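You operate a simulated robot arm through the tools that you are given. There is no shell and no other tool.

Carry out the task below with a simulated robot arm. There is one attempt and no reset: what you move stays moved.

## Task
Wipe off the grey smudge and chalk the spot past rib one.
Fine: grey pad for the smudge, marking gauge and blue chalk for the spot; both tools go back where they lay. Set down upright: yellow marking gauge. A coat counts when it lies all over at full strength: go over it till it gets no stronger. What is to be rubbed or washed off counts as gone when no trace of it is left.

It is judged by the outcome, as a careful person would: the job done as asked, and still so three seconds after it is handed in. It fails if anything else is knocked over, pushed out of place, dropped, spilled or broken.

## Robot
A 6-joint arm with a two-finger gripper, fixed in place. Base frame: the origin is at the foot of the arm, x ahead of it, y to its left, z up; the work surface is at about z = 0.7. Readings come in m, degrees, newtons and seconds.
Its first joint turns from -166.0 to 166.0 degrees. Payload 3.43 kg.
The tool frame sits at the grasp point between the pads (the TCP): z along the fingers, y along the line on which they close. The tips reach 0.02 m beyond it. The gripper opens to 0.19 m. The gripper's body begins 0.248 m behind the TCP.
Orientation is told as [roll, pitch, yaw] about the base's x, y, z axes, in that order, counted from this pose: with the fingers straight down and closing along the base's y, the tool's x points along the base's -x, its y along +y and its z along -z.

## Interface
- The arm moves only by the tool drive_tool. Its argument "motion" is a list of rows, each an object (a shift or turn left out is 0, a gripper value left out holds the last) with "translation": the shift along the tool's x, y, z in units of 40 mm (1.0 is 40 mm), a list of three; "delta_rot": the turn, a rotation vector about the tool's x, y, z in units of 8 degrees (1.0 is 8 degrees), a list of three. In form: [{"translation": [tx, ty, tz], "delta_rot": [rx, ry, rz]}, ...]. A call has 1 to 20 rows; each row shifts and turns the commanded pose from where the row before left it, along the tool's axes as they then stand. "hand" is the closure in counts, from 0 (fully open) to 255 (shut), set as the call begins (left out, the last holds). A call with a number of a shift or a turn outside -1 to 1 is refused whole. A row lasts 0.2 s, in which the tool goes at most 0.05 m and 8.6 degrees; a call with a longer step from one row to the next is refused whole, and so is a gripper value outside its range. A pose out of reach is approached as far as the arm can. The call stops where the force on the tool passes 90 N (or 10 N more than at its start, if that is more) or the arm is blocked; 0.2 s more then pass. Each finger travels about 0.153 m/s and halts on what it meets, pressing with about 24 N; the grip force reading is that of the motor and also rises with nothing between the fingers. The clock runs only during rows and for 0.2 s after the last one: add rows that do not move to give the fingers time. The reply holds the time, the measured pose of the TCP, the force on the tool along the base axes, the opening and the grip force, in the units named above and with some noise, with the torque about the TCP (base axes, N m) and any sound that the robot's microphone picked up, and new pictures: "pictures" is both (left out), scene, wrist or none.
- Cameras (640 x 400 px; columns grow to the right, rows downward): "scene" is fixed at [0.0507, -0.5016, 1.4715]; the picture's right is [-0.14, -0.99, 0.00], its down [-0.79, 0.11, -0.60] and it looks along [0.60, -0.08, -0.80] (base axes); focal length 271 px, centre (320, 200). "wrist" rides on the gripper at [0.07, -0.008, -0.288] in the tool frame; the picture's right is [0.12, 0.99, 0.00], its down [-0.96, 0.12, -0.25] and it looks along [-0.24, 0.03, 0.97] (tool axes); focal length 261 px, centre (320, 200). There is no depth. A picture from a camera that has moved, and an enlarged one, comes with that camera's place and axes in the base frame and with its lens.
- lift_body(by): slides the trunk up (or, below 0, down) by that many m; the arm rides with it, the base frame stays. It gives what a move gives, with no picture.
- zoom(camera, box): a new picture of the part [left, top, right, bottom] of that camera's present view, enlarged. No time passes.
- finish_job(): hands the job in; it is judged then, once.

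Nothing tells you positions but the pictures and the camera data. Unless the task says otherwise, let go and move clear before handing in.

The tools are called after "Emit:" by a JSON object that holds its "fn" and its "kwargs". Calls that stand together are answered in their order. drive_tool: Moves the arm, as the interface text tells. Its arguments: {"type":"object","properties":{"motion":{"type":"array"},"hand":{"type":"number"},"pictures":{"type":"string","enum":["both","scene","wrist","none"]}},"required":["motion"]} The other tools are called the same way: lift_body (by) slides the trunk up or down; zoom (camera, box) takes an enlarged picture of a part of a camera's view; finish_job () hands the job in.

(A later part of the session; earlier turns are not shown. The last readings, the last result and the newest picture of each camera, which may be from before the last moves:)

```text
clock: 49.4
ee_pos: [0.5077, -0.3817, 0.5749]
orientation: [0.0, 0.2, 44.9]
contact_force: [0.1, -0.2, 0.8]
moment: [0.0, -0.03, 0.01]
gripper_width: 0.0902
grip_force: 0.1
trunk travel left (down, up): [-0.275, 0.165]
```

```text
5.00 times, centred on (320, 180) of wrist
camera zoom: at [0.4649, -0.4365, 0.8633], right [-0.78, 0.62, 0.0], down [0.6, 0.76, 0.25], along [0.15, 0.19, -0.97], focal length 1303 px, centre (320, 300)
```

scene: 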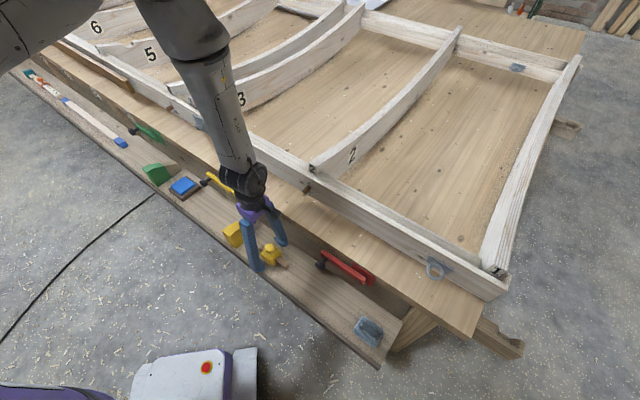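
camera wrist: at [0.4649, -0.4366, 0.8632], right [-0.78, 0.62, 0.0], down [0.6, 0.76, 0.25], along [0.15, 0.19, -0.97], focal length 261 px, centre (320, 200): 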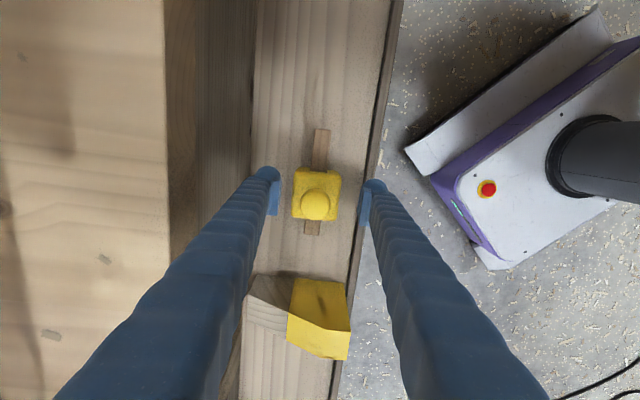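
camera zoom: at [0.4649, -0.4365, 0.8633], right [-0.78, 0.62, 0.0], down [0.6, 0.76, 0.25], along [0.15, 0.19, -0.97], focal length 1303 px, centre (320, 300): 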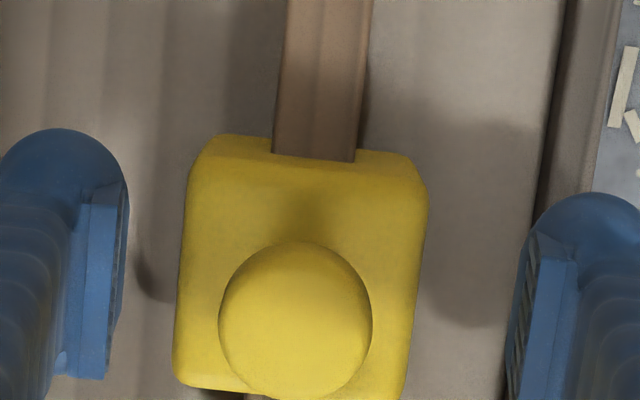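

Emit:
{"fn": "drive_tool", "kwargs": {"motion": [{"translation": [0, -0.11, 0]}, {"translation": [0, 0, 0.2]}, {}, {}], "pictures": "none"}}

Emit:
{"fn": "zoom", "kwargs": {"camera": "wrist", "box": [256, 140, 384, 220]}}

Emit:
{"fn": "zoom", "kwargs": {"camera": "scene", "box": [240, 230, 300, 280]}}

```text
clock: 50.4
ee_pos: [0.51, -0.3847, 0.5673]
orientation: [0.0, 0.1, 44.8]
contact_force: [-0.8, -0.1, -0.4]
moment: [-0.01, 0.02, -0.01]
gripper_width: 0.0904
grip_force: 0.0
trunk travel left (down, up): [-0.275, 0.165]
```

```text
5.00 times, centred on (320, 180) of wrist
camera zoom: at [0.4681, -0.4391, 0.855], right [-0.78, 0.62, 0.0], down [0.6, 0.76, 0.25], along [0.15, 0.19, -0.97], focal length 1303 px, centre (320, 300)
```

zoom: 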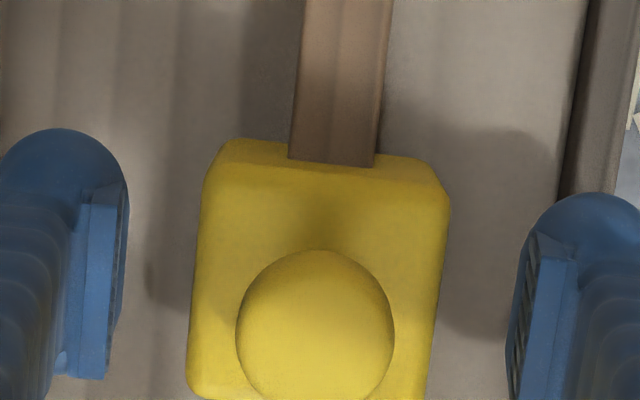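

```text
8.00 times, centred on (270, 255) of scene
camera zoom: at [0.0507, -0.5016, 1.4715], right [-0.14, -0.99, 0.0], down [-0.79, 0.11, -0.6], along [0.6, -0.08, -0.8], focal length 2169 px, centre (720, -240)
```

zoom: 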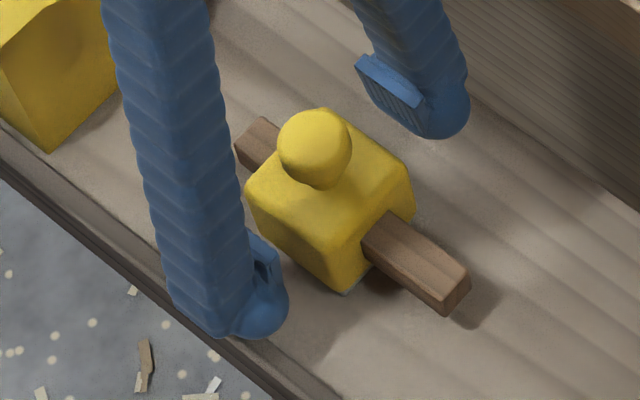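

The block is centred between the fingers, with the tips about 15 mm above the shelf. Closing on it.

Emit:
{"fn": "drive_tool", "kwargs": {"hand": 255, "motion": [{}, {}, {}, {}], "pictures": "none"}}

Emit:
{"fn": "zoom", "kwargs": {"camera": "wrist", "box": [256, 140, 384, 220]}}

Emit:
{"fn": "zoom", "kwargs": {"camera": "scene", "box": [240, 230, 300, 280]}}

```text
clock: 51.4
ee_pos: [0.5118, -0.3845, 0.5667]
orientation: [0.1, 0.1, 44.7]
contact_force: [0.4, -0.8, -0.5]
moment: [0.0, 0.04, 0.02]
gripper_width: 0.055
grip_force: 24.6
trunk travel left (down, up): [-0.275, 0.165]
```

```text
5.00 times, centred on (320, 180) of wrist
camera zoom: at [0.4681, -0.4391, 0.855], right [-0.78, 0.62, 0.0], down [0.6, 0.76, 0.25], along [0.15, 0.19, -0.97], focal length 1303 px, centre (320, 300)
```

zoom: 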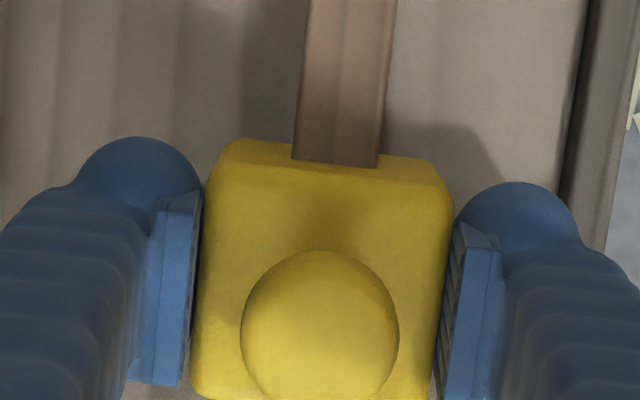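

```text
8.00 times, centred on (270, 255) of scene
camera zoom: at [0.0507, -0.5016, 1.4715], right [-0.14, -0.99, 0.0], down [-0.79, 0.11, -0.6], along [0.6, -0.08, -0.8], focal length 2169 px, centre (720, -240)
```

zoom: 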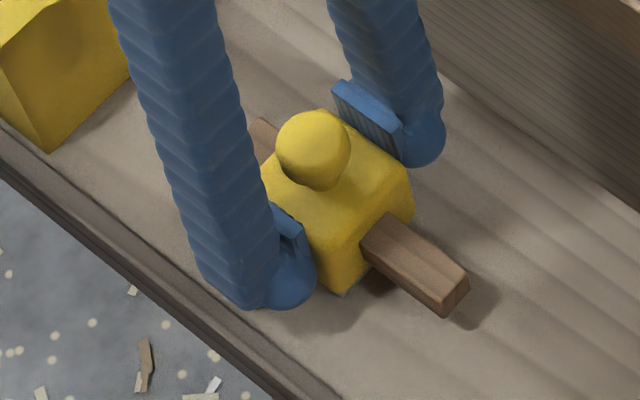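

The gauge is gripped at 55 mm. I'm lifting it and moving partway along the shelf to get a clear look at the chalk and the clamp beside it.

Emit:
{"fn": "drive_tool", "kwargs": {"motion": [{"translation": [0, 0, -0.3]}, {"translation": [0, 0, -0.7]}, {"translation": [0, 0, -1]}, {"translation": [0, 0, -1]}, {"translation": [0, 0, -1]}, {"translation": [0, 0, -1]}, {"translation": [0, 0, -1]}, {"translation": [0, 0, -1]}, {"translation": [-1, 0, 0]}, {"translation": [-1, 0, 0]}, {"translation": [-1, 0, 0]}, {"translation": [-1, 0, 0]}, {"translation": [-1, 0, 0]}, {"translation": [-1, 0, 0]}, {}, {}]}}

Emit:
{"fn": "zoom", "kwargs": {"camera": "wrist", "box": [240, 230, 368, 310]}}

Emit:
{"fn": "zoom", "kwargs": {"camera": "scene", "box": [140, 110, 268, 210]}}

Emit:
{"fn": "zoom", "kwargs": {"camera": "wrist", "box": [256, 140, 384, 220]}}

```text
clock: 54.8
ee_pos: [0.6847, -0.2168, 0.8469]
orientation: [0.0, 0.1, 44.8]
contact_force: [-1.0, -1.4, -1.8]
moment: [0.09, -0.02, 0.0]
gripper_width: 0.0548
grip_force: 24.2
trunk travel left (down, up): [-0.275, 0.165]
camera wrist: at [0.6425, -0.2716, 1.1353], right [-0.78, 0.62, 0.0], down [0.6, 0.76, 0.25], along [0.15, 0.19, -0.97], focal length 261 px, centre (320, 200)
```

scene: 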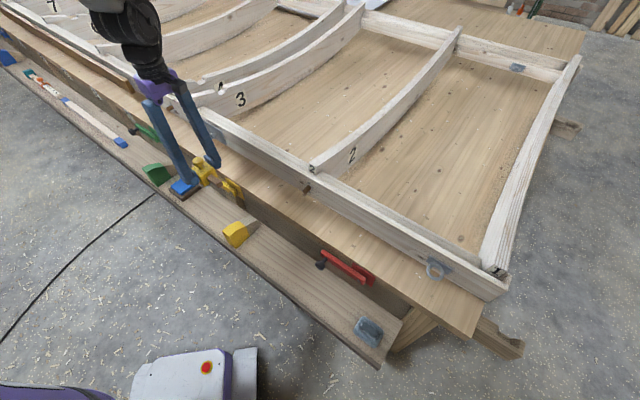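
wrist: 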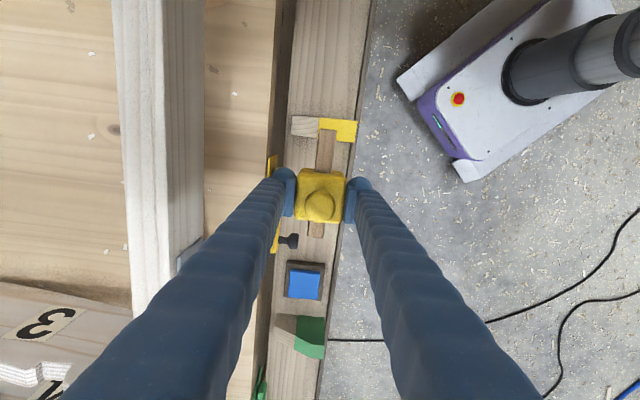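

```text
5.00 times, centred on (304, 270) of wrist
camera zoom: at [0.6425, -0.2716, 1.1353], right [-0.78, 0.62, 0.0], down [0.6, 0.76, 0.25], along [0.15, 0.19, -0.97], focal length 1303 px, centre (400, -150)
```

zoom: 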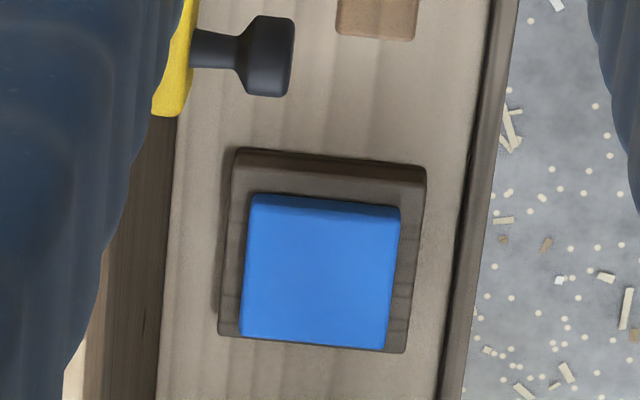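

```text
4.00 times, centred on (204, 160) of scene
camera zoom: at [0.0507, -0.5016, 1.4715], right [-0.14, -0.99, 0.0], down [-0.79, 0.11, -0.6], along [0.6, -0.08, -0.8], focal length 1084 px, centre (784, 360)
```

zoom: 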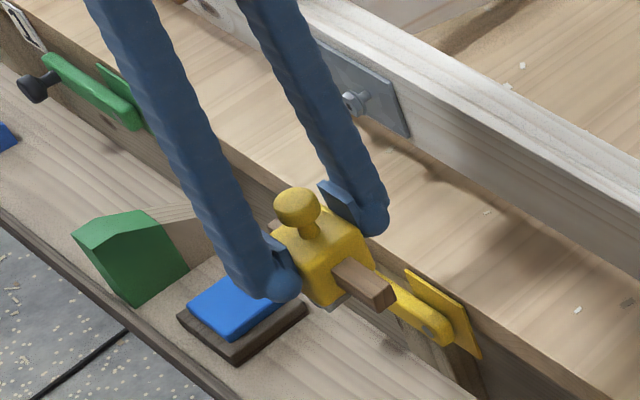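

```text
5.00 times, centred on (320, 180) of wrist
camera zoom: at [0.6425, -0.2716, 1.1353], right [-0.78, 0.62, 0.0], down [0.6, 0.76, 0.25], along [0.15, 0.19, -0.97], focal length 1303 px, centre (320, 300)
```

zoom: 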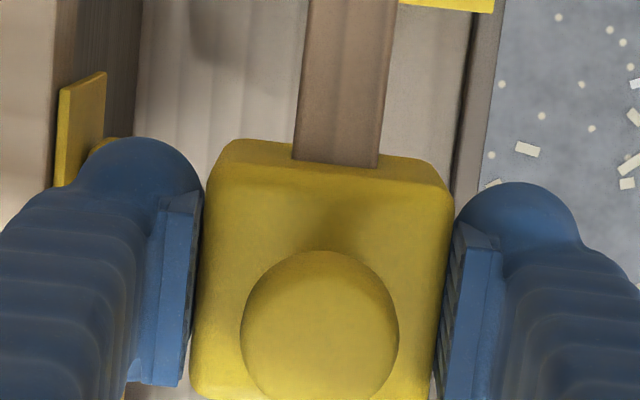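

The chalk block is about 0.293 m further along, roughly 75 mm square, and the clamp knob is clear of the path. I'm moving over it and coming partway down.

Emit:
{"fn": "drive_tool", "kwargs": {"motion": [{"translation": [-1, 0, 0]}, {"translation": [-1, 0, 0]}, {"translation": [-1, 0, 0]}, {"translation": [-1, -0.03, 0]}, {"translation": [-1, -0.04, 0]}, {"translation": [-1, 0, 0]}, {"translation": [-1, 0, 0]}, {"translation": [-0.325, 0, 0]}, {}, {"translation": [0, 0, 1]}, {"translation": [0, 0, 1]}, {"translation": [0, 0, 1]}, {}, {}]}}

Emit:
{"fn": "zoom", "kwargs": {"camera": "scene", "box": [130, 110, 258, 210]}}

Emit:
{"fn": "zoom", "kwargs": {"camera": "wrist", "box": [240, 120, 400, 260]}}

```text
clock: 57.8
ee_pos: [0.8912, -0.0071, 0.7261]
orientation: [0.1, 0.0, 44.9]
contact_force: [-0.6, 0.0, -0.7]
moment: [0.01, -0.01, -0.02]
gripper_width: 0.0549
grip_force: 24.5
trunk travel left (down, up): [-0.275, 0.165]
camera wrist: at [0.8491, -0.0625, 1.014], right [-0.78, 0.62, 0.0], down [0.6, 0.76, 0.25], along [0.15, 0.19, -0.97], focal length 261 px, centre (320, 200)
```

scene: 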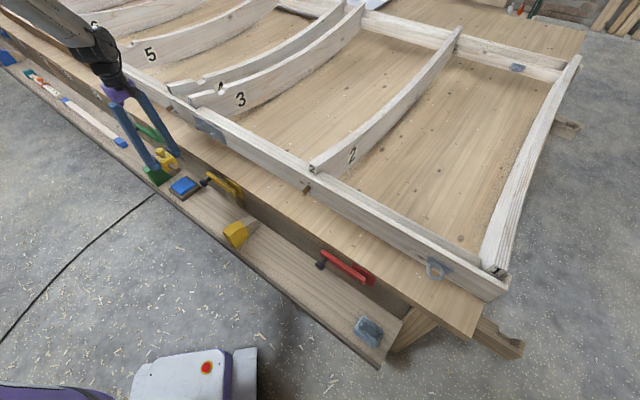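
wrist: 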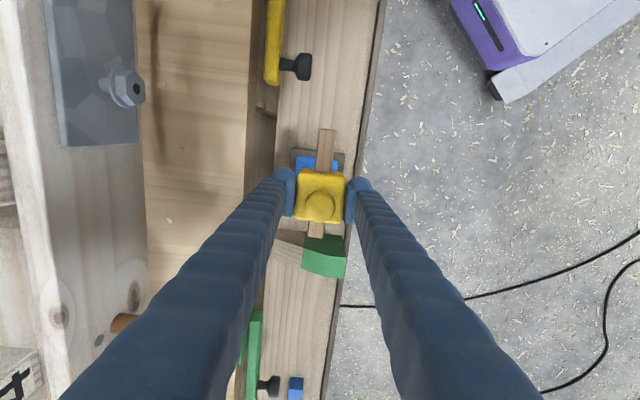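

```text
4.00 times, centred on (194, 160) of scene
camera zoom: at [0.0507, -0.5016, 1.4715], right [-0.14, -0.99, 0.0], down [-0.79, 0.11, -0.6], along [0.6, -0.08, -0.8], focal length 1084 px, centre (824, 360)
```

zoom: 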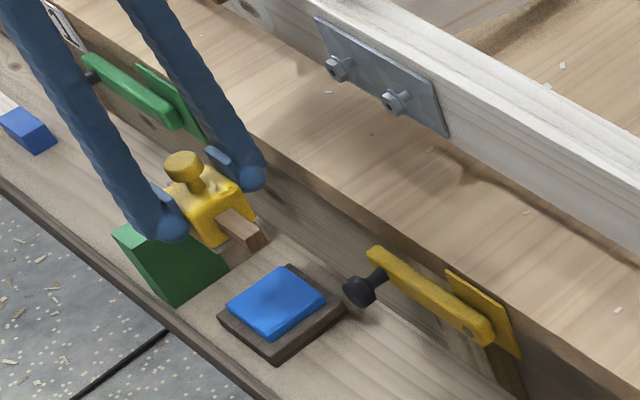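

```text
2.86 times, centred on (320, 190) of wrist
camera zoom: at [0.8491, -0.0625, 1.014], right [-0.78, 0.62, 0.0], down [0.6, 0.76, 0.25], along [0.15, 0.19, -0.97], focal length 745 px, centre (320, 229)
```

zoom: 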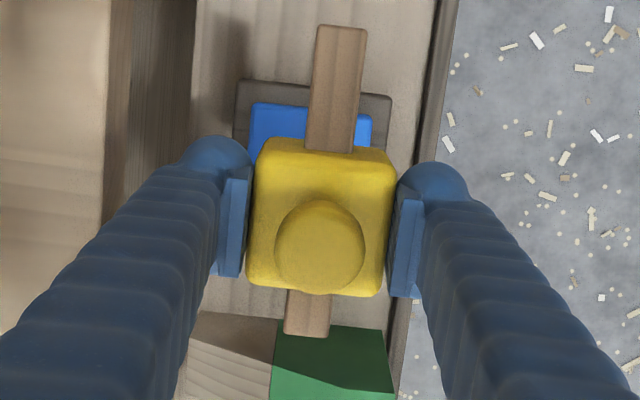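

Emit:
{"fn": "drive_tool", "kwargs": {"motion": [{"translation": [-0.11, -0.17, 0]}, {"translation": [0, 0, 0.9]}, {"translation": [0, 0, 0.9]}, {"translation": [0, 0, 0.5]}, {}, {}]}}

Emit:
{"fn": "zoom", "kwargs": {"camera": "scene", "box": [140, 140, 236, 210]}}

Emit:
{"fn": "zoom", "kwargs": {"camera": "wrist", "box": [240, 120, 400, 260]}}

```text
clock: 59.2
ee_pos: [0.8994, -0.0092, 0.6321]
orientation: [0.0, 0.1, 44.8]
contact_force: [-0.5, 1.1, -0.6]
moment: [0.0, -0.02, 0.01]
gripper_width: 0.0549
grip_force: 24.1
trunk travel left (down, up): [-0.275, 0.165]
camera wrist: at [0.8573, -0.0638, 0.9199], right [-0.78, 0.62, 0.0], down [0.6, 0.76, 0.25], along [0.15, 0.19, -0.97], focal length 261 px, centre (320, 200)
```

scene: 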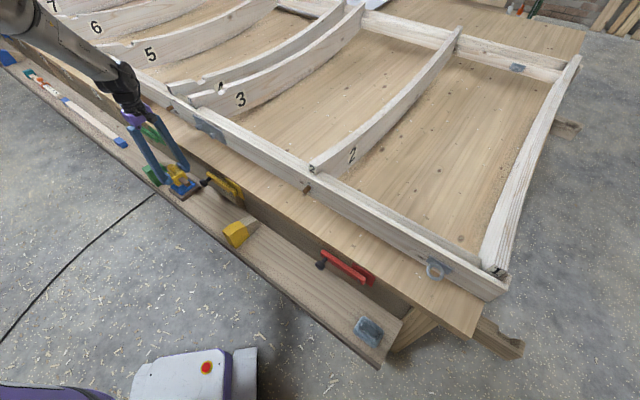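
wrist: 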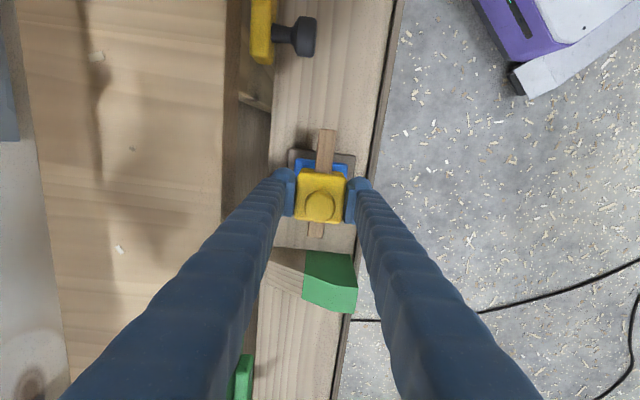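

```text
5.71 times, centred on (188, 175) of scene
camera zoom: at [0.0507, -0.5016, 1.4715], right [-0.14, -0.99, 0.0], down [-0.79, 0.11, -0.6], along [0.6, -0.08, -0.8], focal length 1549 px, centre (1074, 343)
```

zoom: 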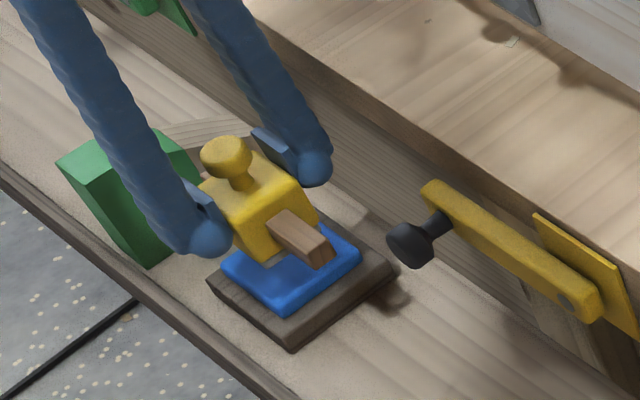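

```text
2.86 times, centred on (320, 190) of wrist
camera zoom: at [0.8573, -0.0638, 0.9199], right [-0.78, 0.62, 0.0], down [0.6, 0.76, 0.25], along [0.15, 0.19, -0.97], focal length 745 px, centre (320, 229)
```

zoom: 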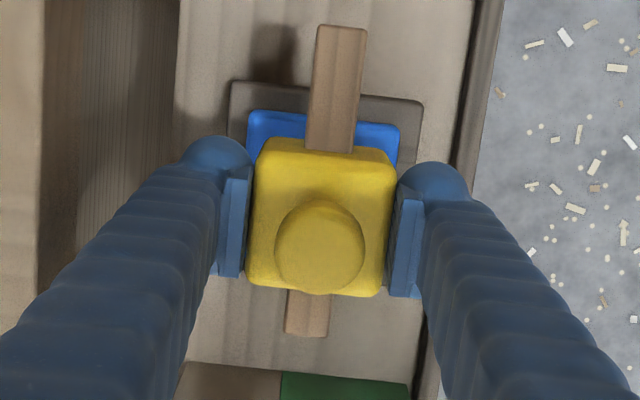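

The gauge is nicely centred over the chalk. I'm lowering it slowly to touch.

Emit:
{"fn": "drive_tool", "kwargs": {"motion": [{"translation": [0, 0, 0.3]}, {"translation": [0, 0, 0.3]}, {"translation": [0, 0, 0.1]}, {}], "pictures": "none"}}

Emit:
{"fn": "drive_tool", "kwargs": {"motion": [{"translation": [0, 0, 0.06]}, {"translation": [0, 0, 0.06]}, {}], "pictures": "none"}}

Emit:
{"fn": "zoom", "kwargs": {"camera": "scene", "box": [140, 140, 236, 210]}}

```text
clock: 60.2
ee_pos: [0.8987, -0.0115, 0.6058]
orientation: [0.0, 0.2, 44.8]
contact_force: [0.0, -0.7, -1.9]
moment: [0.01, 0.0, 0.02]
gripper_width: 0.0547
grip_force: 23.9
trunk travel left (down, up): [-0.275, 0.165]
```

```text
clock: 61.0
ee_pos: [0.8989, -0.0111, 0.6025]
orientation: [0.0, 0.0, 44.8]
contact_force: [2.0, 2.0, 17.3]
moment: [0.04, -0.04, -0.02]
gripper_width: 0.055
grip_force: 23.5
trunk travel left (down, up): [-0.275, 0.165]
```

```text
5.71 times, centred on (188, 175) of scene
camera zoom: at [0.0507, -0.5016, 1.4715], right [-0.14, -0.99, 0.0], down [-0.79, 0.11, -0.6], along [0.6, -0.08, -0.8], focal length 1549 px, centre (1074, 343)
```

zoom: 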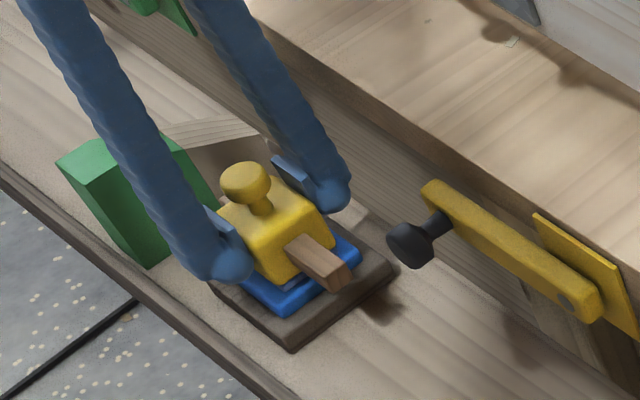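

It's in contact with the chalk at about 17 N. I'll hold it there, lift and dab again without sliding, so the tray doesn't shift.

Emit:
{"fn": "drive_tool", "kwargs": {"motion": [{}, {}, {}, {"translation": [0, 0, -0.4]}, {"translation": [0, 0, 0.42]}, {}, {}, {}, {"translation": [0, 0, -0.4]}, {"translation": [0, 0, 0.4]}, {}, {}, {}], "pictures": "none"}}

Emit:
{"fn": "zoom", "kwargs": {"camera": "scene", "box": [140, 140, 236, 210]}}

```text
clock: 63.8
ee_pos: [0.8995, -0.0122, 0.599]
orientation: [0.1, 0.1, 44.7]
contact_force: [-0.7, 0.0, -2.0]
moment: [0.02, 0.02, 0.02]
gripper_width: 0.0548
grip_force: 23.8
trunk travel left (down, up): [-0.275, 0.165]
```

```text
5.71 times, centred on (188, 175) of scene
camera zoom: at [0.0507, -0.5016, 1.4715], right [-0.14, -0.99, 0.0], down [-0.79, 0.11, -0.6], along [0.6, -0.08, -0.8], focal length 1549 px, centre (1074, 343)
```

zoom: 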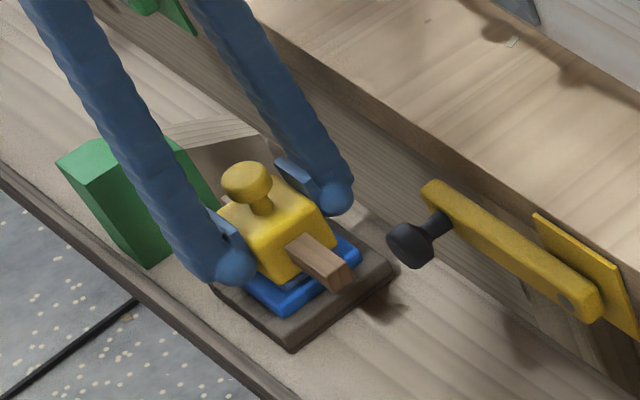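

Emit:
{"fn": "drive_tool", "kwargs": {"motion": [{"translation": [0, 0, -0.5]}, {"translation": [0, 0, -1]}, {"translation": [0, 0, -1]}, {"translation": [0, 0, -1]}, {"translation": [0, 0, -1]}, {"translation": [0, 0, -1]}, {"translation": [0, 0, -1]}, {}]}}

Emit:
{"fn": "zoom", "kwargs": {"camera": "wrist", "box": [256, 140, 384, 220]}}

Emit:
{"fn": "zoom", "kwargs": {"camera": "scene", "box": [110, 80, 238, 180]}}

Emit:
{"fn": "zoom", "kwargs": {"camera": "scene", "box": [150, 170, 210, 210]}}

```text
clock: 65.6
ee_pos: [0.8986, -0.01, 0.8602]
orientation: [0.0, 0.2, 44.8]
contact_force: [0.8, 0.2, -1.7]
moment: [0.0, 0.0, 0.0]
gripper_width: 0.0548
grip_force: 24.2
trunk travel left (down, up): [-0.275, 0.165]
camera wrist: at [0.8575, -0.0645, 1.1483], right [-0.78, 0.62, 0.0], down [0.6, 0.76, 0.25], along [0.15, 0.19, -0.97], focal length 261 px, centre (320, 200)
```

scene: 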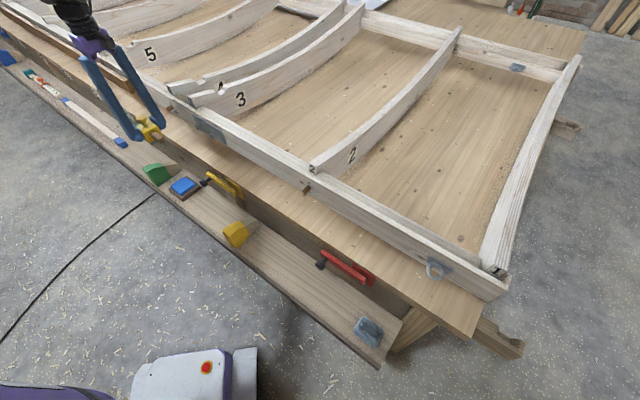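
wrist: 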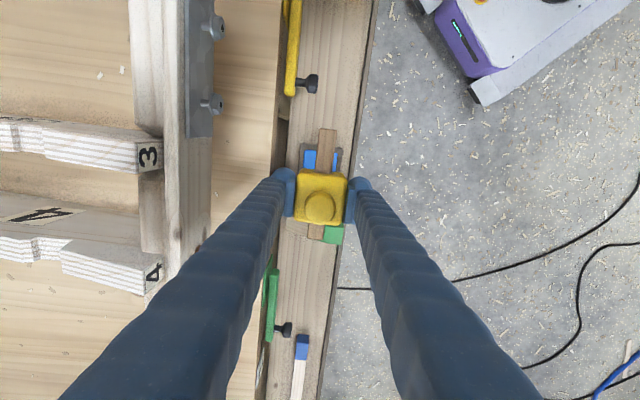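

```text
5.00 times, centred on (320, 180) of wrist
camera zoom: at [0.8575, -0.0645, 1.1483], right [-0.78, 0.62, 0.0], down [0.6, 0.76, 0.25], along [0.15, 0.19, -0.97], focal length 1303 px, centre (320, 300)
```

zoom: 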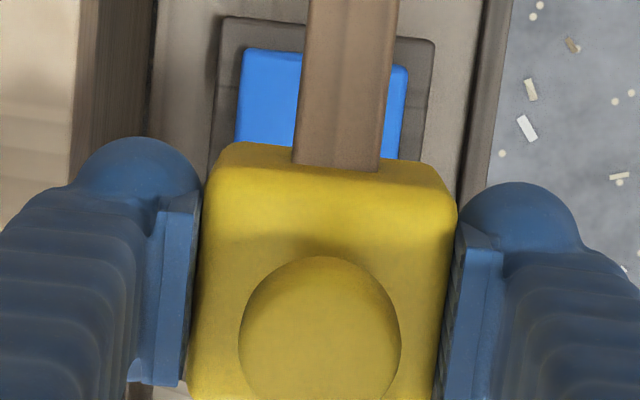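

```text
4.00 times, centred on (174, 130) of scene
camera zoom: at [0.0507, -0.5016, 1.4715], right [-0.14, -0.99, 0.0], down [-0.79, 0.11, -0.6], along [0.6, -0.08, -0.8], focal length 1084 px, centre (904, 480)
```

zoom: 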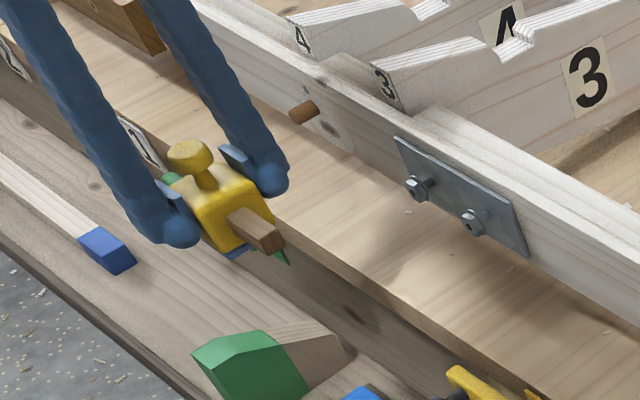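

```text
10.00 times, centred on (180, 190) of scene
camera zoom: at [0.0507, -0.5016, 1.4715], right [-0.14, -0.99, 0.0], down [-0.79, 0.11, -0.6], along [0.6, -0.08, -0.8], focal length 2711 px, centre (1720, 300)
```

zoom: 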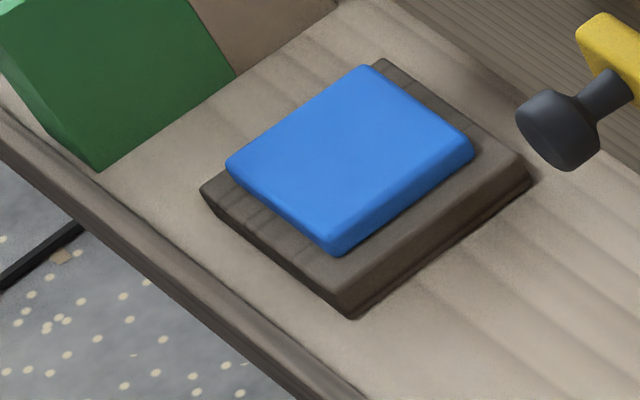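

The chalk tray hasn't moved and the gauge's foot now looks blue. The gauge slid up a few mm in the grip, so I'll press more gently. Raising and carrying it towards the cleaned spot.

Emit:
{"fn": "drive_tool", "kwargs": {"motion": [{"translation": [0, 0, -1]}, {"translation": [0, 0, -1]}, {"translation": [0, 0, -1]}, {"translation": [0, 0, -1]}, {"translation": [0.965, -0.222, 0]}, {"translation": [0.965, -0.222, 0]}, {"translation": [0.965, -0.222, 0]}, {"translation": [0.965, -0.222, 0]}, {"translation": [0.965, -0.222, 0]}, {"translation": [0.965, -0.222, 0]}, {"translation": [0.965, -0.222, 0]}, {"translation": [0.965, -0.222, 0]}, {"translation": [0.965, -0.222, 0]}, {"translation": [0.965, -0.222, 0]}, {}]}}

Emit:
{"fn": "zoom", "kwargs": {"camera": "wrist", "box": [100, 0, 330, 160]}}

```text
clock: 68.8
ee_pos: [0.6919, -0.3484, 1.0207]
orientation: [0.0, 0.2, 44.9]
contact_force: [0.0, -0.3, -2.0]
moment: [0.1, 0.0, -0.04]
gripper_width: 0.0552
grip_force: 23.8
trunk travel left (down, up): [-0.275, 0.165]
camera wrist: at [0.6487, -0.404, 1.3084], right [-0.78, 0.62, 0.0], down [0.6, 0.76, 0.25], along [0.15, 0.19, -0.97], focal length 261 px, centre (320, 200)
```

scene: 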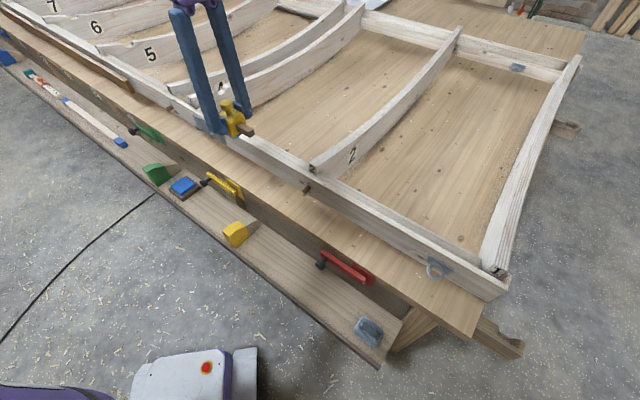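
wrist: 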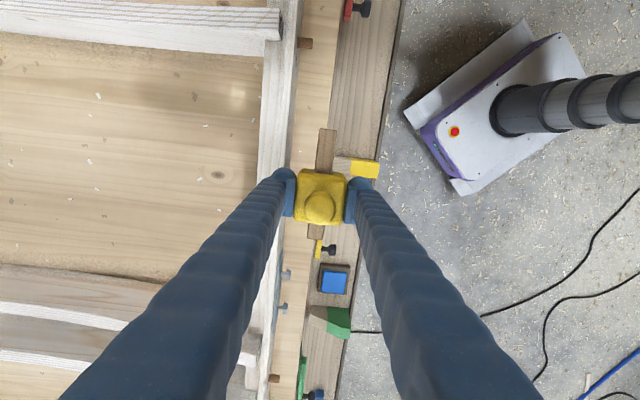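

```text
2.50 times, centred on (215, 80) of wrist
camera zoom: at [0.6487, -0.404, 1.3084], right [-0.78, 0.62, 0.0], down [0.6, 0.76, 0.25], along [0.15, 0.19, -0.97], focal length 652 px, centre (582, 500)
```

zoom: 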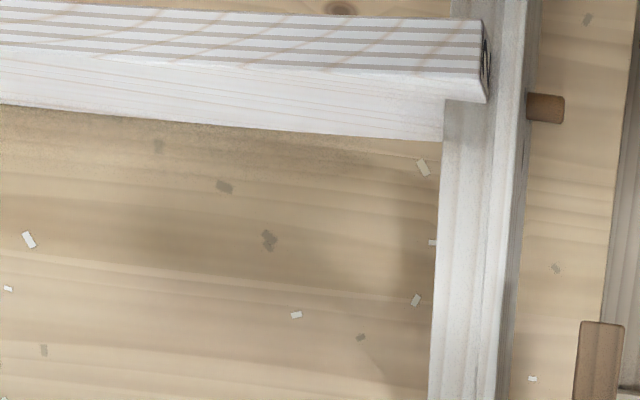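

Emit:
{"fn": "drive_tool", "kwargs": {"motion": [{"translation": [0.9536, -0.297, 0]}, {"translation": [0.9536, -0.297, 0]}, {"translation": [0.9536, -0.297, 0]}, {"translation": [0.9536, -0.297, 0]}, {"translation": [0.9536, -0.297, 0]}, {"translation": [0.9536, -0.297, 0]}, {"translation": [0.9536, -0.297, 0]}, {}], "pictures": "wrist"}}

Emit:
{"fn": "zoom", "kwargs": {"camera": "wrist", "box": [280, 65, 376, 125]}}

Emit:
{"fn": "zoom", "kwargs": {"camera": "scene", "box": [270, 100, 398, 200]}}

```text
clock: 70.6
ee_pos: [0.5584, -0.594, 1.0217]
orientation: [-0.1, 0.0, 44.8]
contact_force: [0.0, 0.4, -1.3]
moment: [0.09, 0.03, 0.01]
gripper_width: 0.0549
grip_force: 24.1
trunk travel left (down, up): [-0.275, 0.165]
camera wrist: at [0.5159, -0.6488, 1.31], right [-0.78, 0.62, 0.0], down [0.6, 0.76, 0.25], along [0.15, 0.19, -0.97], focal length 261 px, centre (320, 200)
```

wrist: 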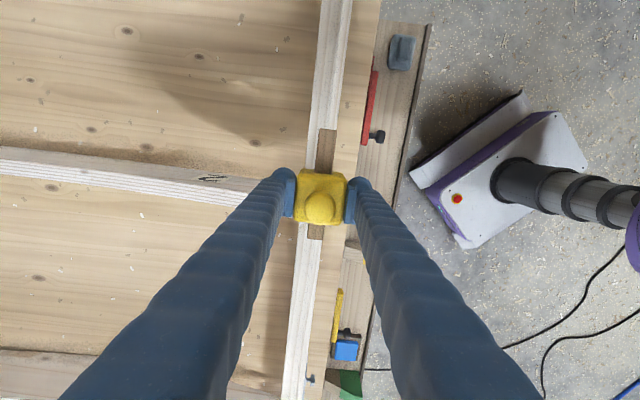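

```text
6.67 times, centred on (328, 95) of wrist
camera zoom: at [0.5159, -0.6488, 1.31], right [-0.78, 0.62, 0.0], down [0.6, 0.76, 0.25], along [0.15, 0.19, -0.97], focal length 1738 px, centre (267, 900)
```

zoom: 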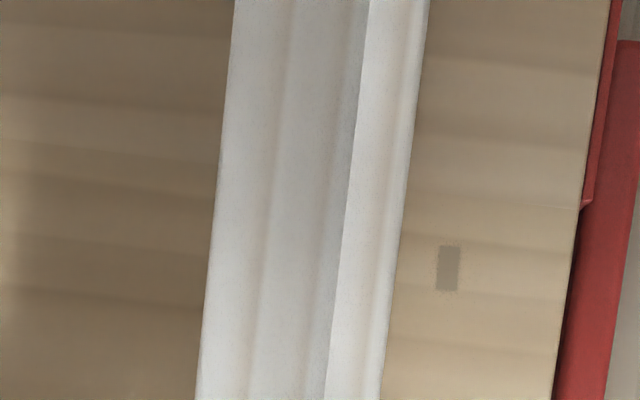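

```text
4.00 times, centred on (334, 150) of scene
camera zoom: at [0.0507, -0.5016, 1.4715], right [-0.14, -0.99, 0.0], down [-0.79, 0.11, -0.6], along [0.6, -0.08, -0.8], focal length 1084 px, centre (264, 400)
```

zoom: 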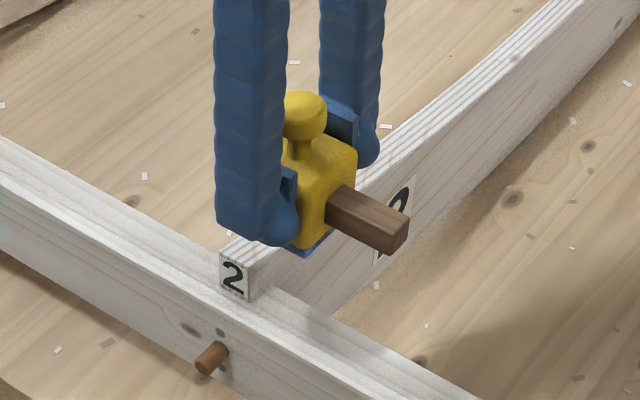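

Emit:
{"fn": "drive_tool", "kwargs": {"motion": [{"translation": [1, -0.03, 0]}, {"translation": [1, -0.03, 0]}, {"translation": [0.95, 0, 0]}, {"translation": [0, 0, 0.9]}, {"translation": [0, 0, 0.9]}, {"translation": [0, 0, 0.3]}, {}, {}]}}

Emit:
{"fn": "zoom", "kwargs": {"camera": "scene", "box": [305, 155, 433, 235]}}

Emit:
{"fn": "zoom", "kwargs": {"camera": "wrist", "box": [240, 100, 400, 240]}}

```text
clock: 72.4
ee_pos: [0.4772, -0.6791, 0.9362]
orientation: [0.1, 0.1, 44.9]
contact_force: [-0.1, -0.5, -0.3]
moment: [-0.01, -0.04, -0.03]
gripper_width: 0.0551
grip_force: 24.0
trunk travel left (down, up): [-0.275, 0.165]
camera wrist: at [0.4343, -0.7343, 1.2236], right [-0.78, 0.62, 0.0], down [0.6, 0.76, 0.25], along [0.15, 0.19, -0.97], focal length 261 px, centre (320, 200)
```

scene: 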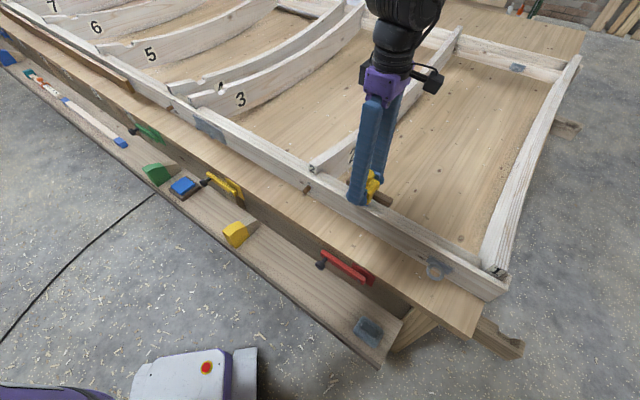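
wrist: 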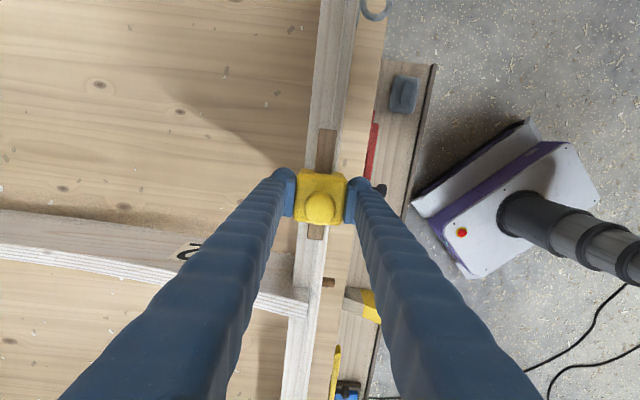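

```text
5.00 times, centred on (369, 195) of scene
camera zoom: at [0.0507, -0.5016, 1.4715], right [-0.14, -0.99, 0.0], down [-0.79, 0.11, -0.6], along [0.6, -0.08, -0.8], focal length 1356 px, centre (75, 225)
```

zoom: 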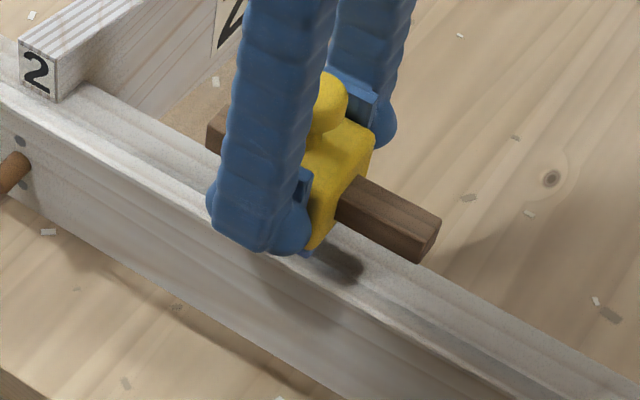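

```text
2.86 times, centred on (320, 170) of wrist
camera zoom: at [0.4343, -0.7343, 1.2236], right [-0.78, 0.62, 0.0], down [0.6, 0.76, 0.25], along [0.15, 0.19, -0.97], focal length 745 px, centre (320, 286)
```

zoom: 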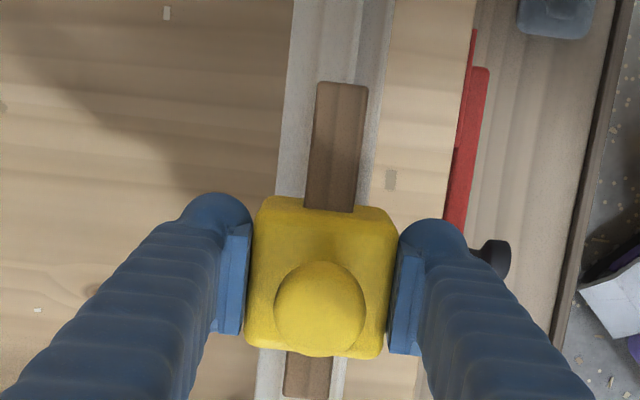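

Emit:
{"fn": "drive_tool", "kwargs": {"motion": [{"translation": [0, 0, 0.08]}, {"translation": [0, 0, 0.08]}, {"translation": [0, 0, 0.08]}, {}], "pictures": "none"}}

Emit:
{"fn": "drive_tool", "kwargs": {"motion": [{"translation": [0, 0, 0.04]}, {"translation": [0, 0, 0.04]}, {}], "pictures": "none"}}

Emit:
{"fn": "zoom", "kwargs": {"camera": "scene", "box": [305, 155, 433, 235]}}

```text
clock: 73.4
ee_pos: [0.4769, -0.6798, 0.9286]
orientation: [0.0, 0.2, 44.8]
contact_force: [-0.4, -0.1, -1.3]
moment: [0.01, -0.03, -0.01]
gripper_width: 0.0545
grip_force: 24.6
trunk travel left (down, up): [-0.275, 0.165]
```

```text
clock: 74.2
ee_pos: [0.4766, -0.679, 0.9249]
orientation: [-0.1, 0.1, 44.8]
contact_force: [-0.8, 0.4, -1.4]
moment: [-0.04, 0.0, 0.02]
gripper_width: 0.0549
grip_force: 24.2
trunk travel left (down, up): [-0.275, 0.165]
```

```text
5.00 times, centred on (369, 195) of scene
camera zoom: at [0.0507, -0.5016, 1.4715], right [-0.14, -0.99, 0.0], down [-0.79, 0.11, -0.6], along [0.6, -0.08, -0.8], focal length 1356 px, centre (75, 225)
```

zoom: 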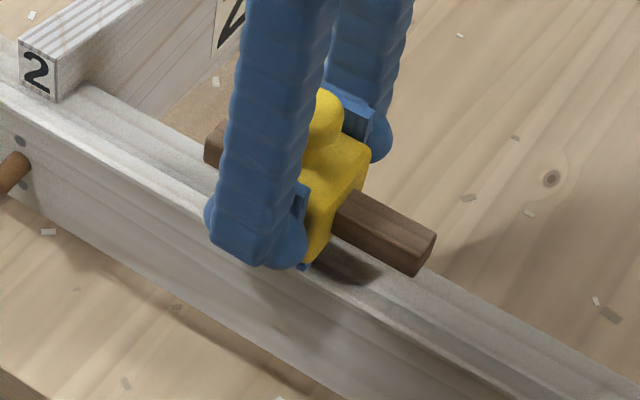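

Emit:
{"fn": "drive_tool", "kwargs": {"motion": [{"translation": [0, 0, 0.04]}, {"translation": [0, 0, 0.04]}, {"translation": [0, 0, 0.04]}, {}], "pictures": "none"}}

```text
clock: 75.2
ee_pos: [0.4764, -0.6793, 0.9189]
orientation: [0.1, 0.1, 44.8]
contact_force: [-0.2, 0.1, -0.8]
moment: [-0.02, 0.01, 0.01]
gripper_width: 0.0547
grip_force: 23.8
trunk travel left (down, up): [-0.275, 0.165]
```

Emit:
{"fn": "drive_tool", "kwargs": {"motion": [{"translation": [0, 0, 0.03]}, {"translation": [0, 0, 0.03]}, {}], "pictures": "none"}}

Emit:
{"fn": "zoom", "kwargs": {"camera": "scene", "box": [305, 155, 433, 235]}}

```text
clock: 76.0
ee_pos: [0.4758, -0.6788, 0.9181]
orientation: [0.0, 0.0, 44.8]
contact_force: [0.1, 0.3, -1.8]
moment: [0.0, 0.0, -0.02]
gripper_width: 0.0548
grip_force: 23.3
trunk travel left (down, up): [-0.275, 0.165]
```

```text
5.00 times, centred on (369, 195) of scene
camera zoom: at [0.0507, -0.5016, 1.4715], right [-0.14, -0.99, 0.0], down [-0.79, 0.11, -0.6], along [0.6, -0.08, -0.8], focal length 1356 px, centre (75, 225)
```

zoom: 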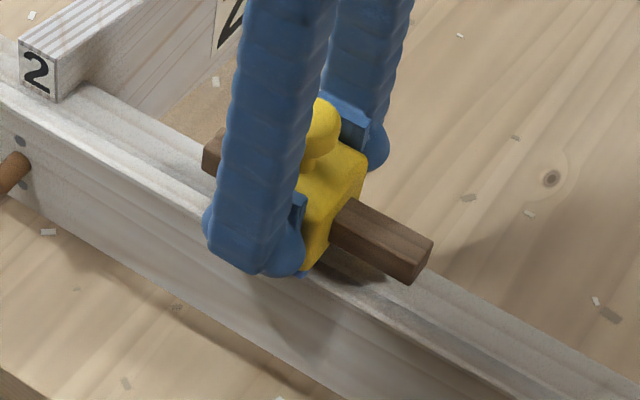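

Emit:
{"fn": "drive_tool", "kwargs": {"motion": [{"translation": [0, 0, 0.03]}, {"translation": [0, 0, 0.03]}, {}], "pictures": "none"}}

Emit:
{"fn": "drive_tool", "kwargs": {"motion": [{"translation": [0, 0, 0.03]}, {}], "pictures": "none"}}

```text
clock: 76.8
ee_pos: [0.4773, -0.6801, 0.9165]
orientation: [0.0, 0.1, 44.8]
contact_force: [-1.5, 1.0, 10.2]
moment: [-0.04, 0.34, -0.03]
gripper_width: 0.0548
grip_force: 24.0
trunk travel left (down, up): [-0.275, 0.165]
```

```text
clock: 77.4
ee_pos: [0.4771, -0.6796, 0.9154]
orientation: [0.0, 0.1, 44.8]
contact_force: [-2.2, -0.1, 16.7]
moment: [0.05, 0.09, 0.01]
gripper_width: 0.0551
grip_force: 24.0
trunk travel left (down, up): [-0.275, 0.165]
```

It's touching at about 17 N. Now stroking the gauge gently back and forth along the rail over the spot.

Emit:
{"fn": "drive_tool", "kwargs": {"motion": [{"translation": [0.25, 0, 0]}, {"translation": [0.25, 0, 0]}, {"translation": [-0.25, 0, 0]}, {"translation": [-0.25, 0, 0]}, {"translation": [-0.25, 0, 0]}, {"translation": [-0.25, 0, 0]}, {"translation": [0.25, 0, 0]}, {"translation": [0.25, 0, 0]}, {}], "pictures": "none"}}

Emit:
{"fn": "zoom", "kwargs": {"camera": "scene", "box": [305, 155, 433, 235]}}

Emit:
{"fn": "zoom", "kwargs": {"camera": "wrist", "box": [240, 100, 400, 240]}}

```text
clock: 79.4
ee_pos: [0.4776, -0.6788, 0.9144]
orientation: [-0.1, 0.1, 44.8]
contact_force: [2.7, 4.3, 9.7]
moment: [0.13, -0.04, -0.04]
gripper_width: 0.0549
grip_force: 24.5
trunk travel left (down, up): [-0.275, 0.165]
```

```text
5.00 times, centred on (369, 195) of scene
camera zoom: at [0.0507, -0.5016, 1.4715], right [-0.14, -0.99, 0.0], down [-0.79, 0.11, -0.6], along [0.6, -0.08, -0.8], focal length 1356 px, centre (75, 225)
```

zoom: 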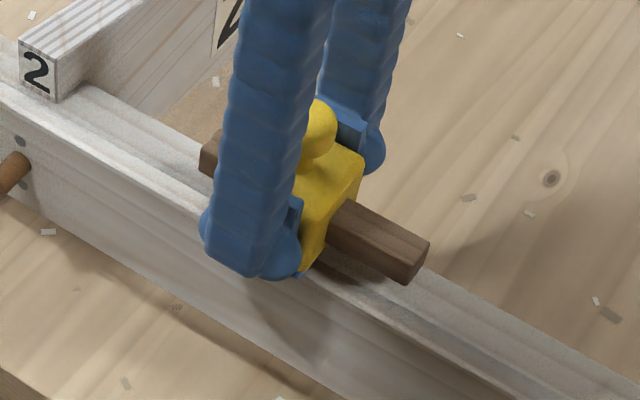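

```text
2.86 times, centred on (320, 170) of wrist
camera zoom: at [0.4343, -0.7323, 1.2021], right [-0.78, 0.62, 0.0], down [0.6, 0.76, 0.25], along [0.15, 0.19, -0.97], focal length 745 px, centre (320, 286)
```

zoom: 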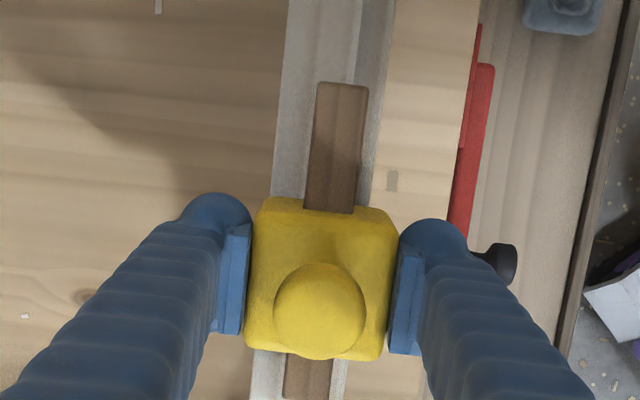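

Emit:
{"fn": "drive_tool", "kwargs": {"motion": [{"translation": [0, 0, -0.3]}, {"translation": [0, 0, -1]}, {"translation": [0, 0, -1]}, {"translation": [-1, 0, 0]}, {"translation": [-1, 0, 0]}, {"translation": [-1, 0, 0]}, {}], "pictures": "wrist"}}

Emit:
{"fn": "zoom", "kwargs": {"camera": "wrist", "box": [280, 55, 376, 125]}}

Emit:
{"fn": "zoom", "kwargs": {"camera": "scene", "box": [335, 180, 391, 215]}}

Emit:
{"fn": "zoom", "kwargs": {"camera": "scene", "box": [300, 120, 380, 180]}}

```text
clock: 81.0
ee_pos: [0.5626, -0.5935, 1.0059]
orientation: [0.0, 0.0, 44.8]
contact_force: [0.4, -0.5, -1.2]
moment: [-0.04, 0.01, 0.0]
gripper_width: 0.0552
grip_force: 24.3
trunk travel left (down, up): [-0.275, 0.165]
camera wrist: at [0.5201, -0.6478, 1.2932], right [-0.78, 0.62, 0.0], down [0.6, 0.76, 0.25], along [0.15, 0.19, -0.97], focal length 261 px, centre (320, 200)
```

wrist: 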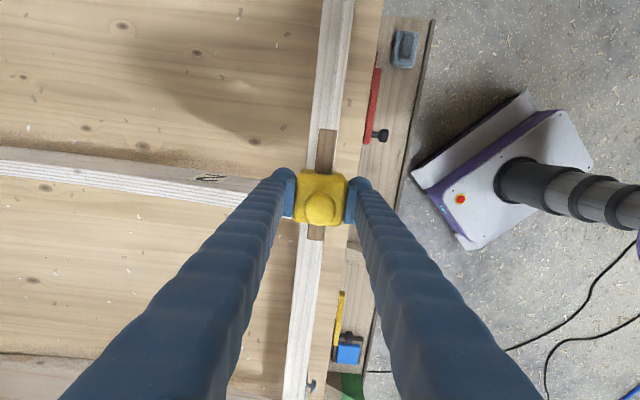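

```text
5.71 times, centred on (328, 90) of wrist
camera zoom: at [0.5201, -0.6478, 1.2932], right [-0.78, 0.62, 0.0], down [0.6, 0.76, 0.25], along [0.15, 0.19, -0.97], focal length 1489 px, centre (274, 829)
```

zoom: 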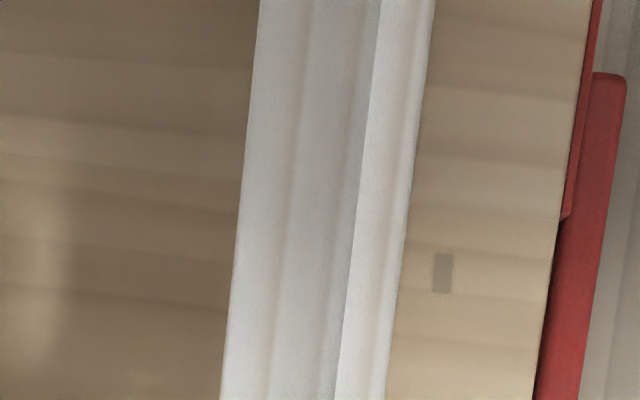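

```text
11.43 times, centred on (363, 198) of scene
camera zoom: at [0.0507, -0.5016, 1.4715], right [-0.14, -0.99, 0.0], down [-0.79, 0.11, -0.6], along [0.6, -0.08, -0.8], focal length 3099 px, centre (-171, 229)
```

zoom: 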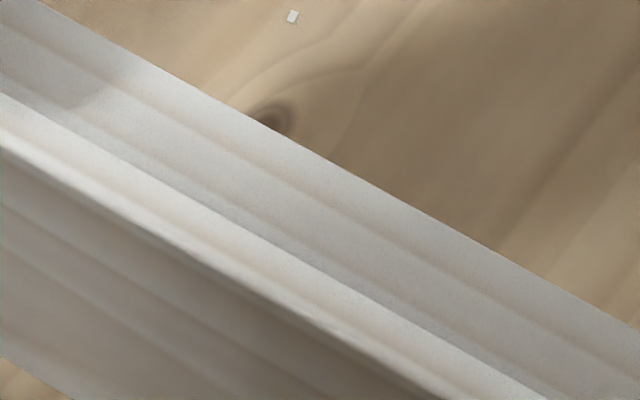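

```text
6.67 times, centred on (340, 150) of scene
camera zoom: at [0.0507, -0.5016, 1.4715], right [-0.14, -0.99, 0.0], down [-0.79, 0.11, -0.6], along [0.6, -0.08, -0.8], focal length 1808 px, centre (187, 533)
```

zoom: 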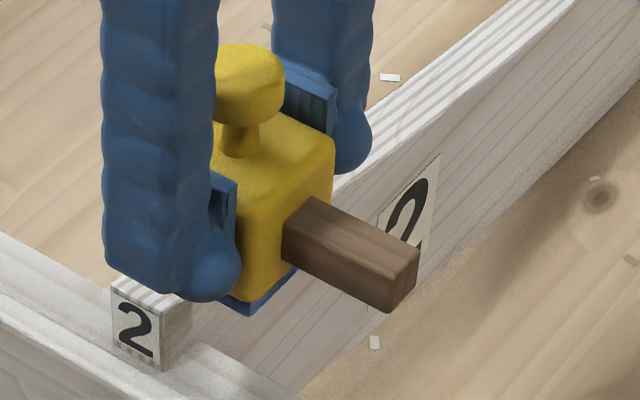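

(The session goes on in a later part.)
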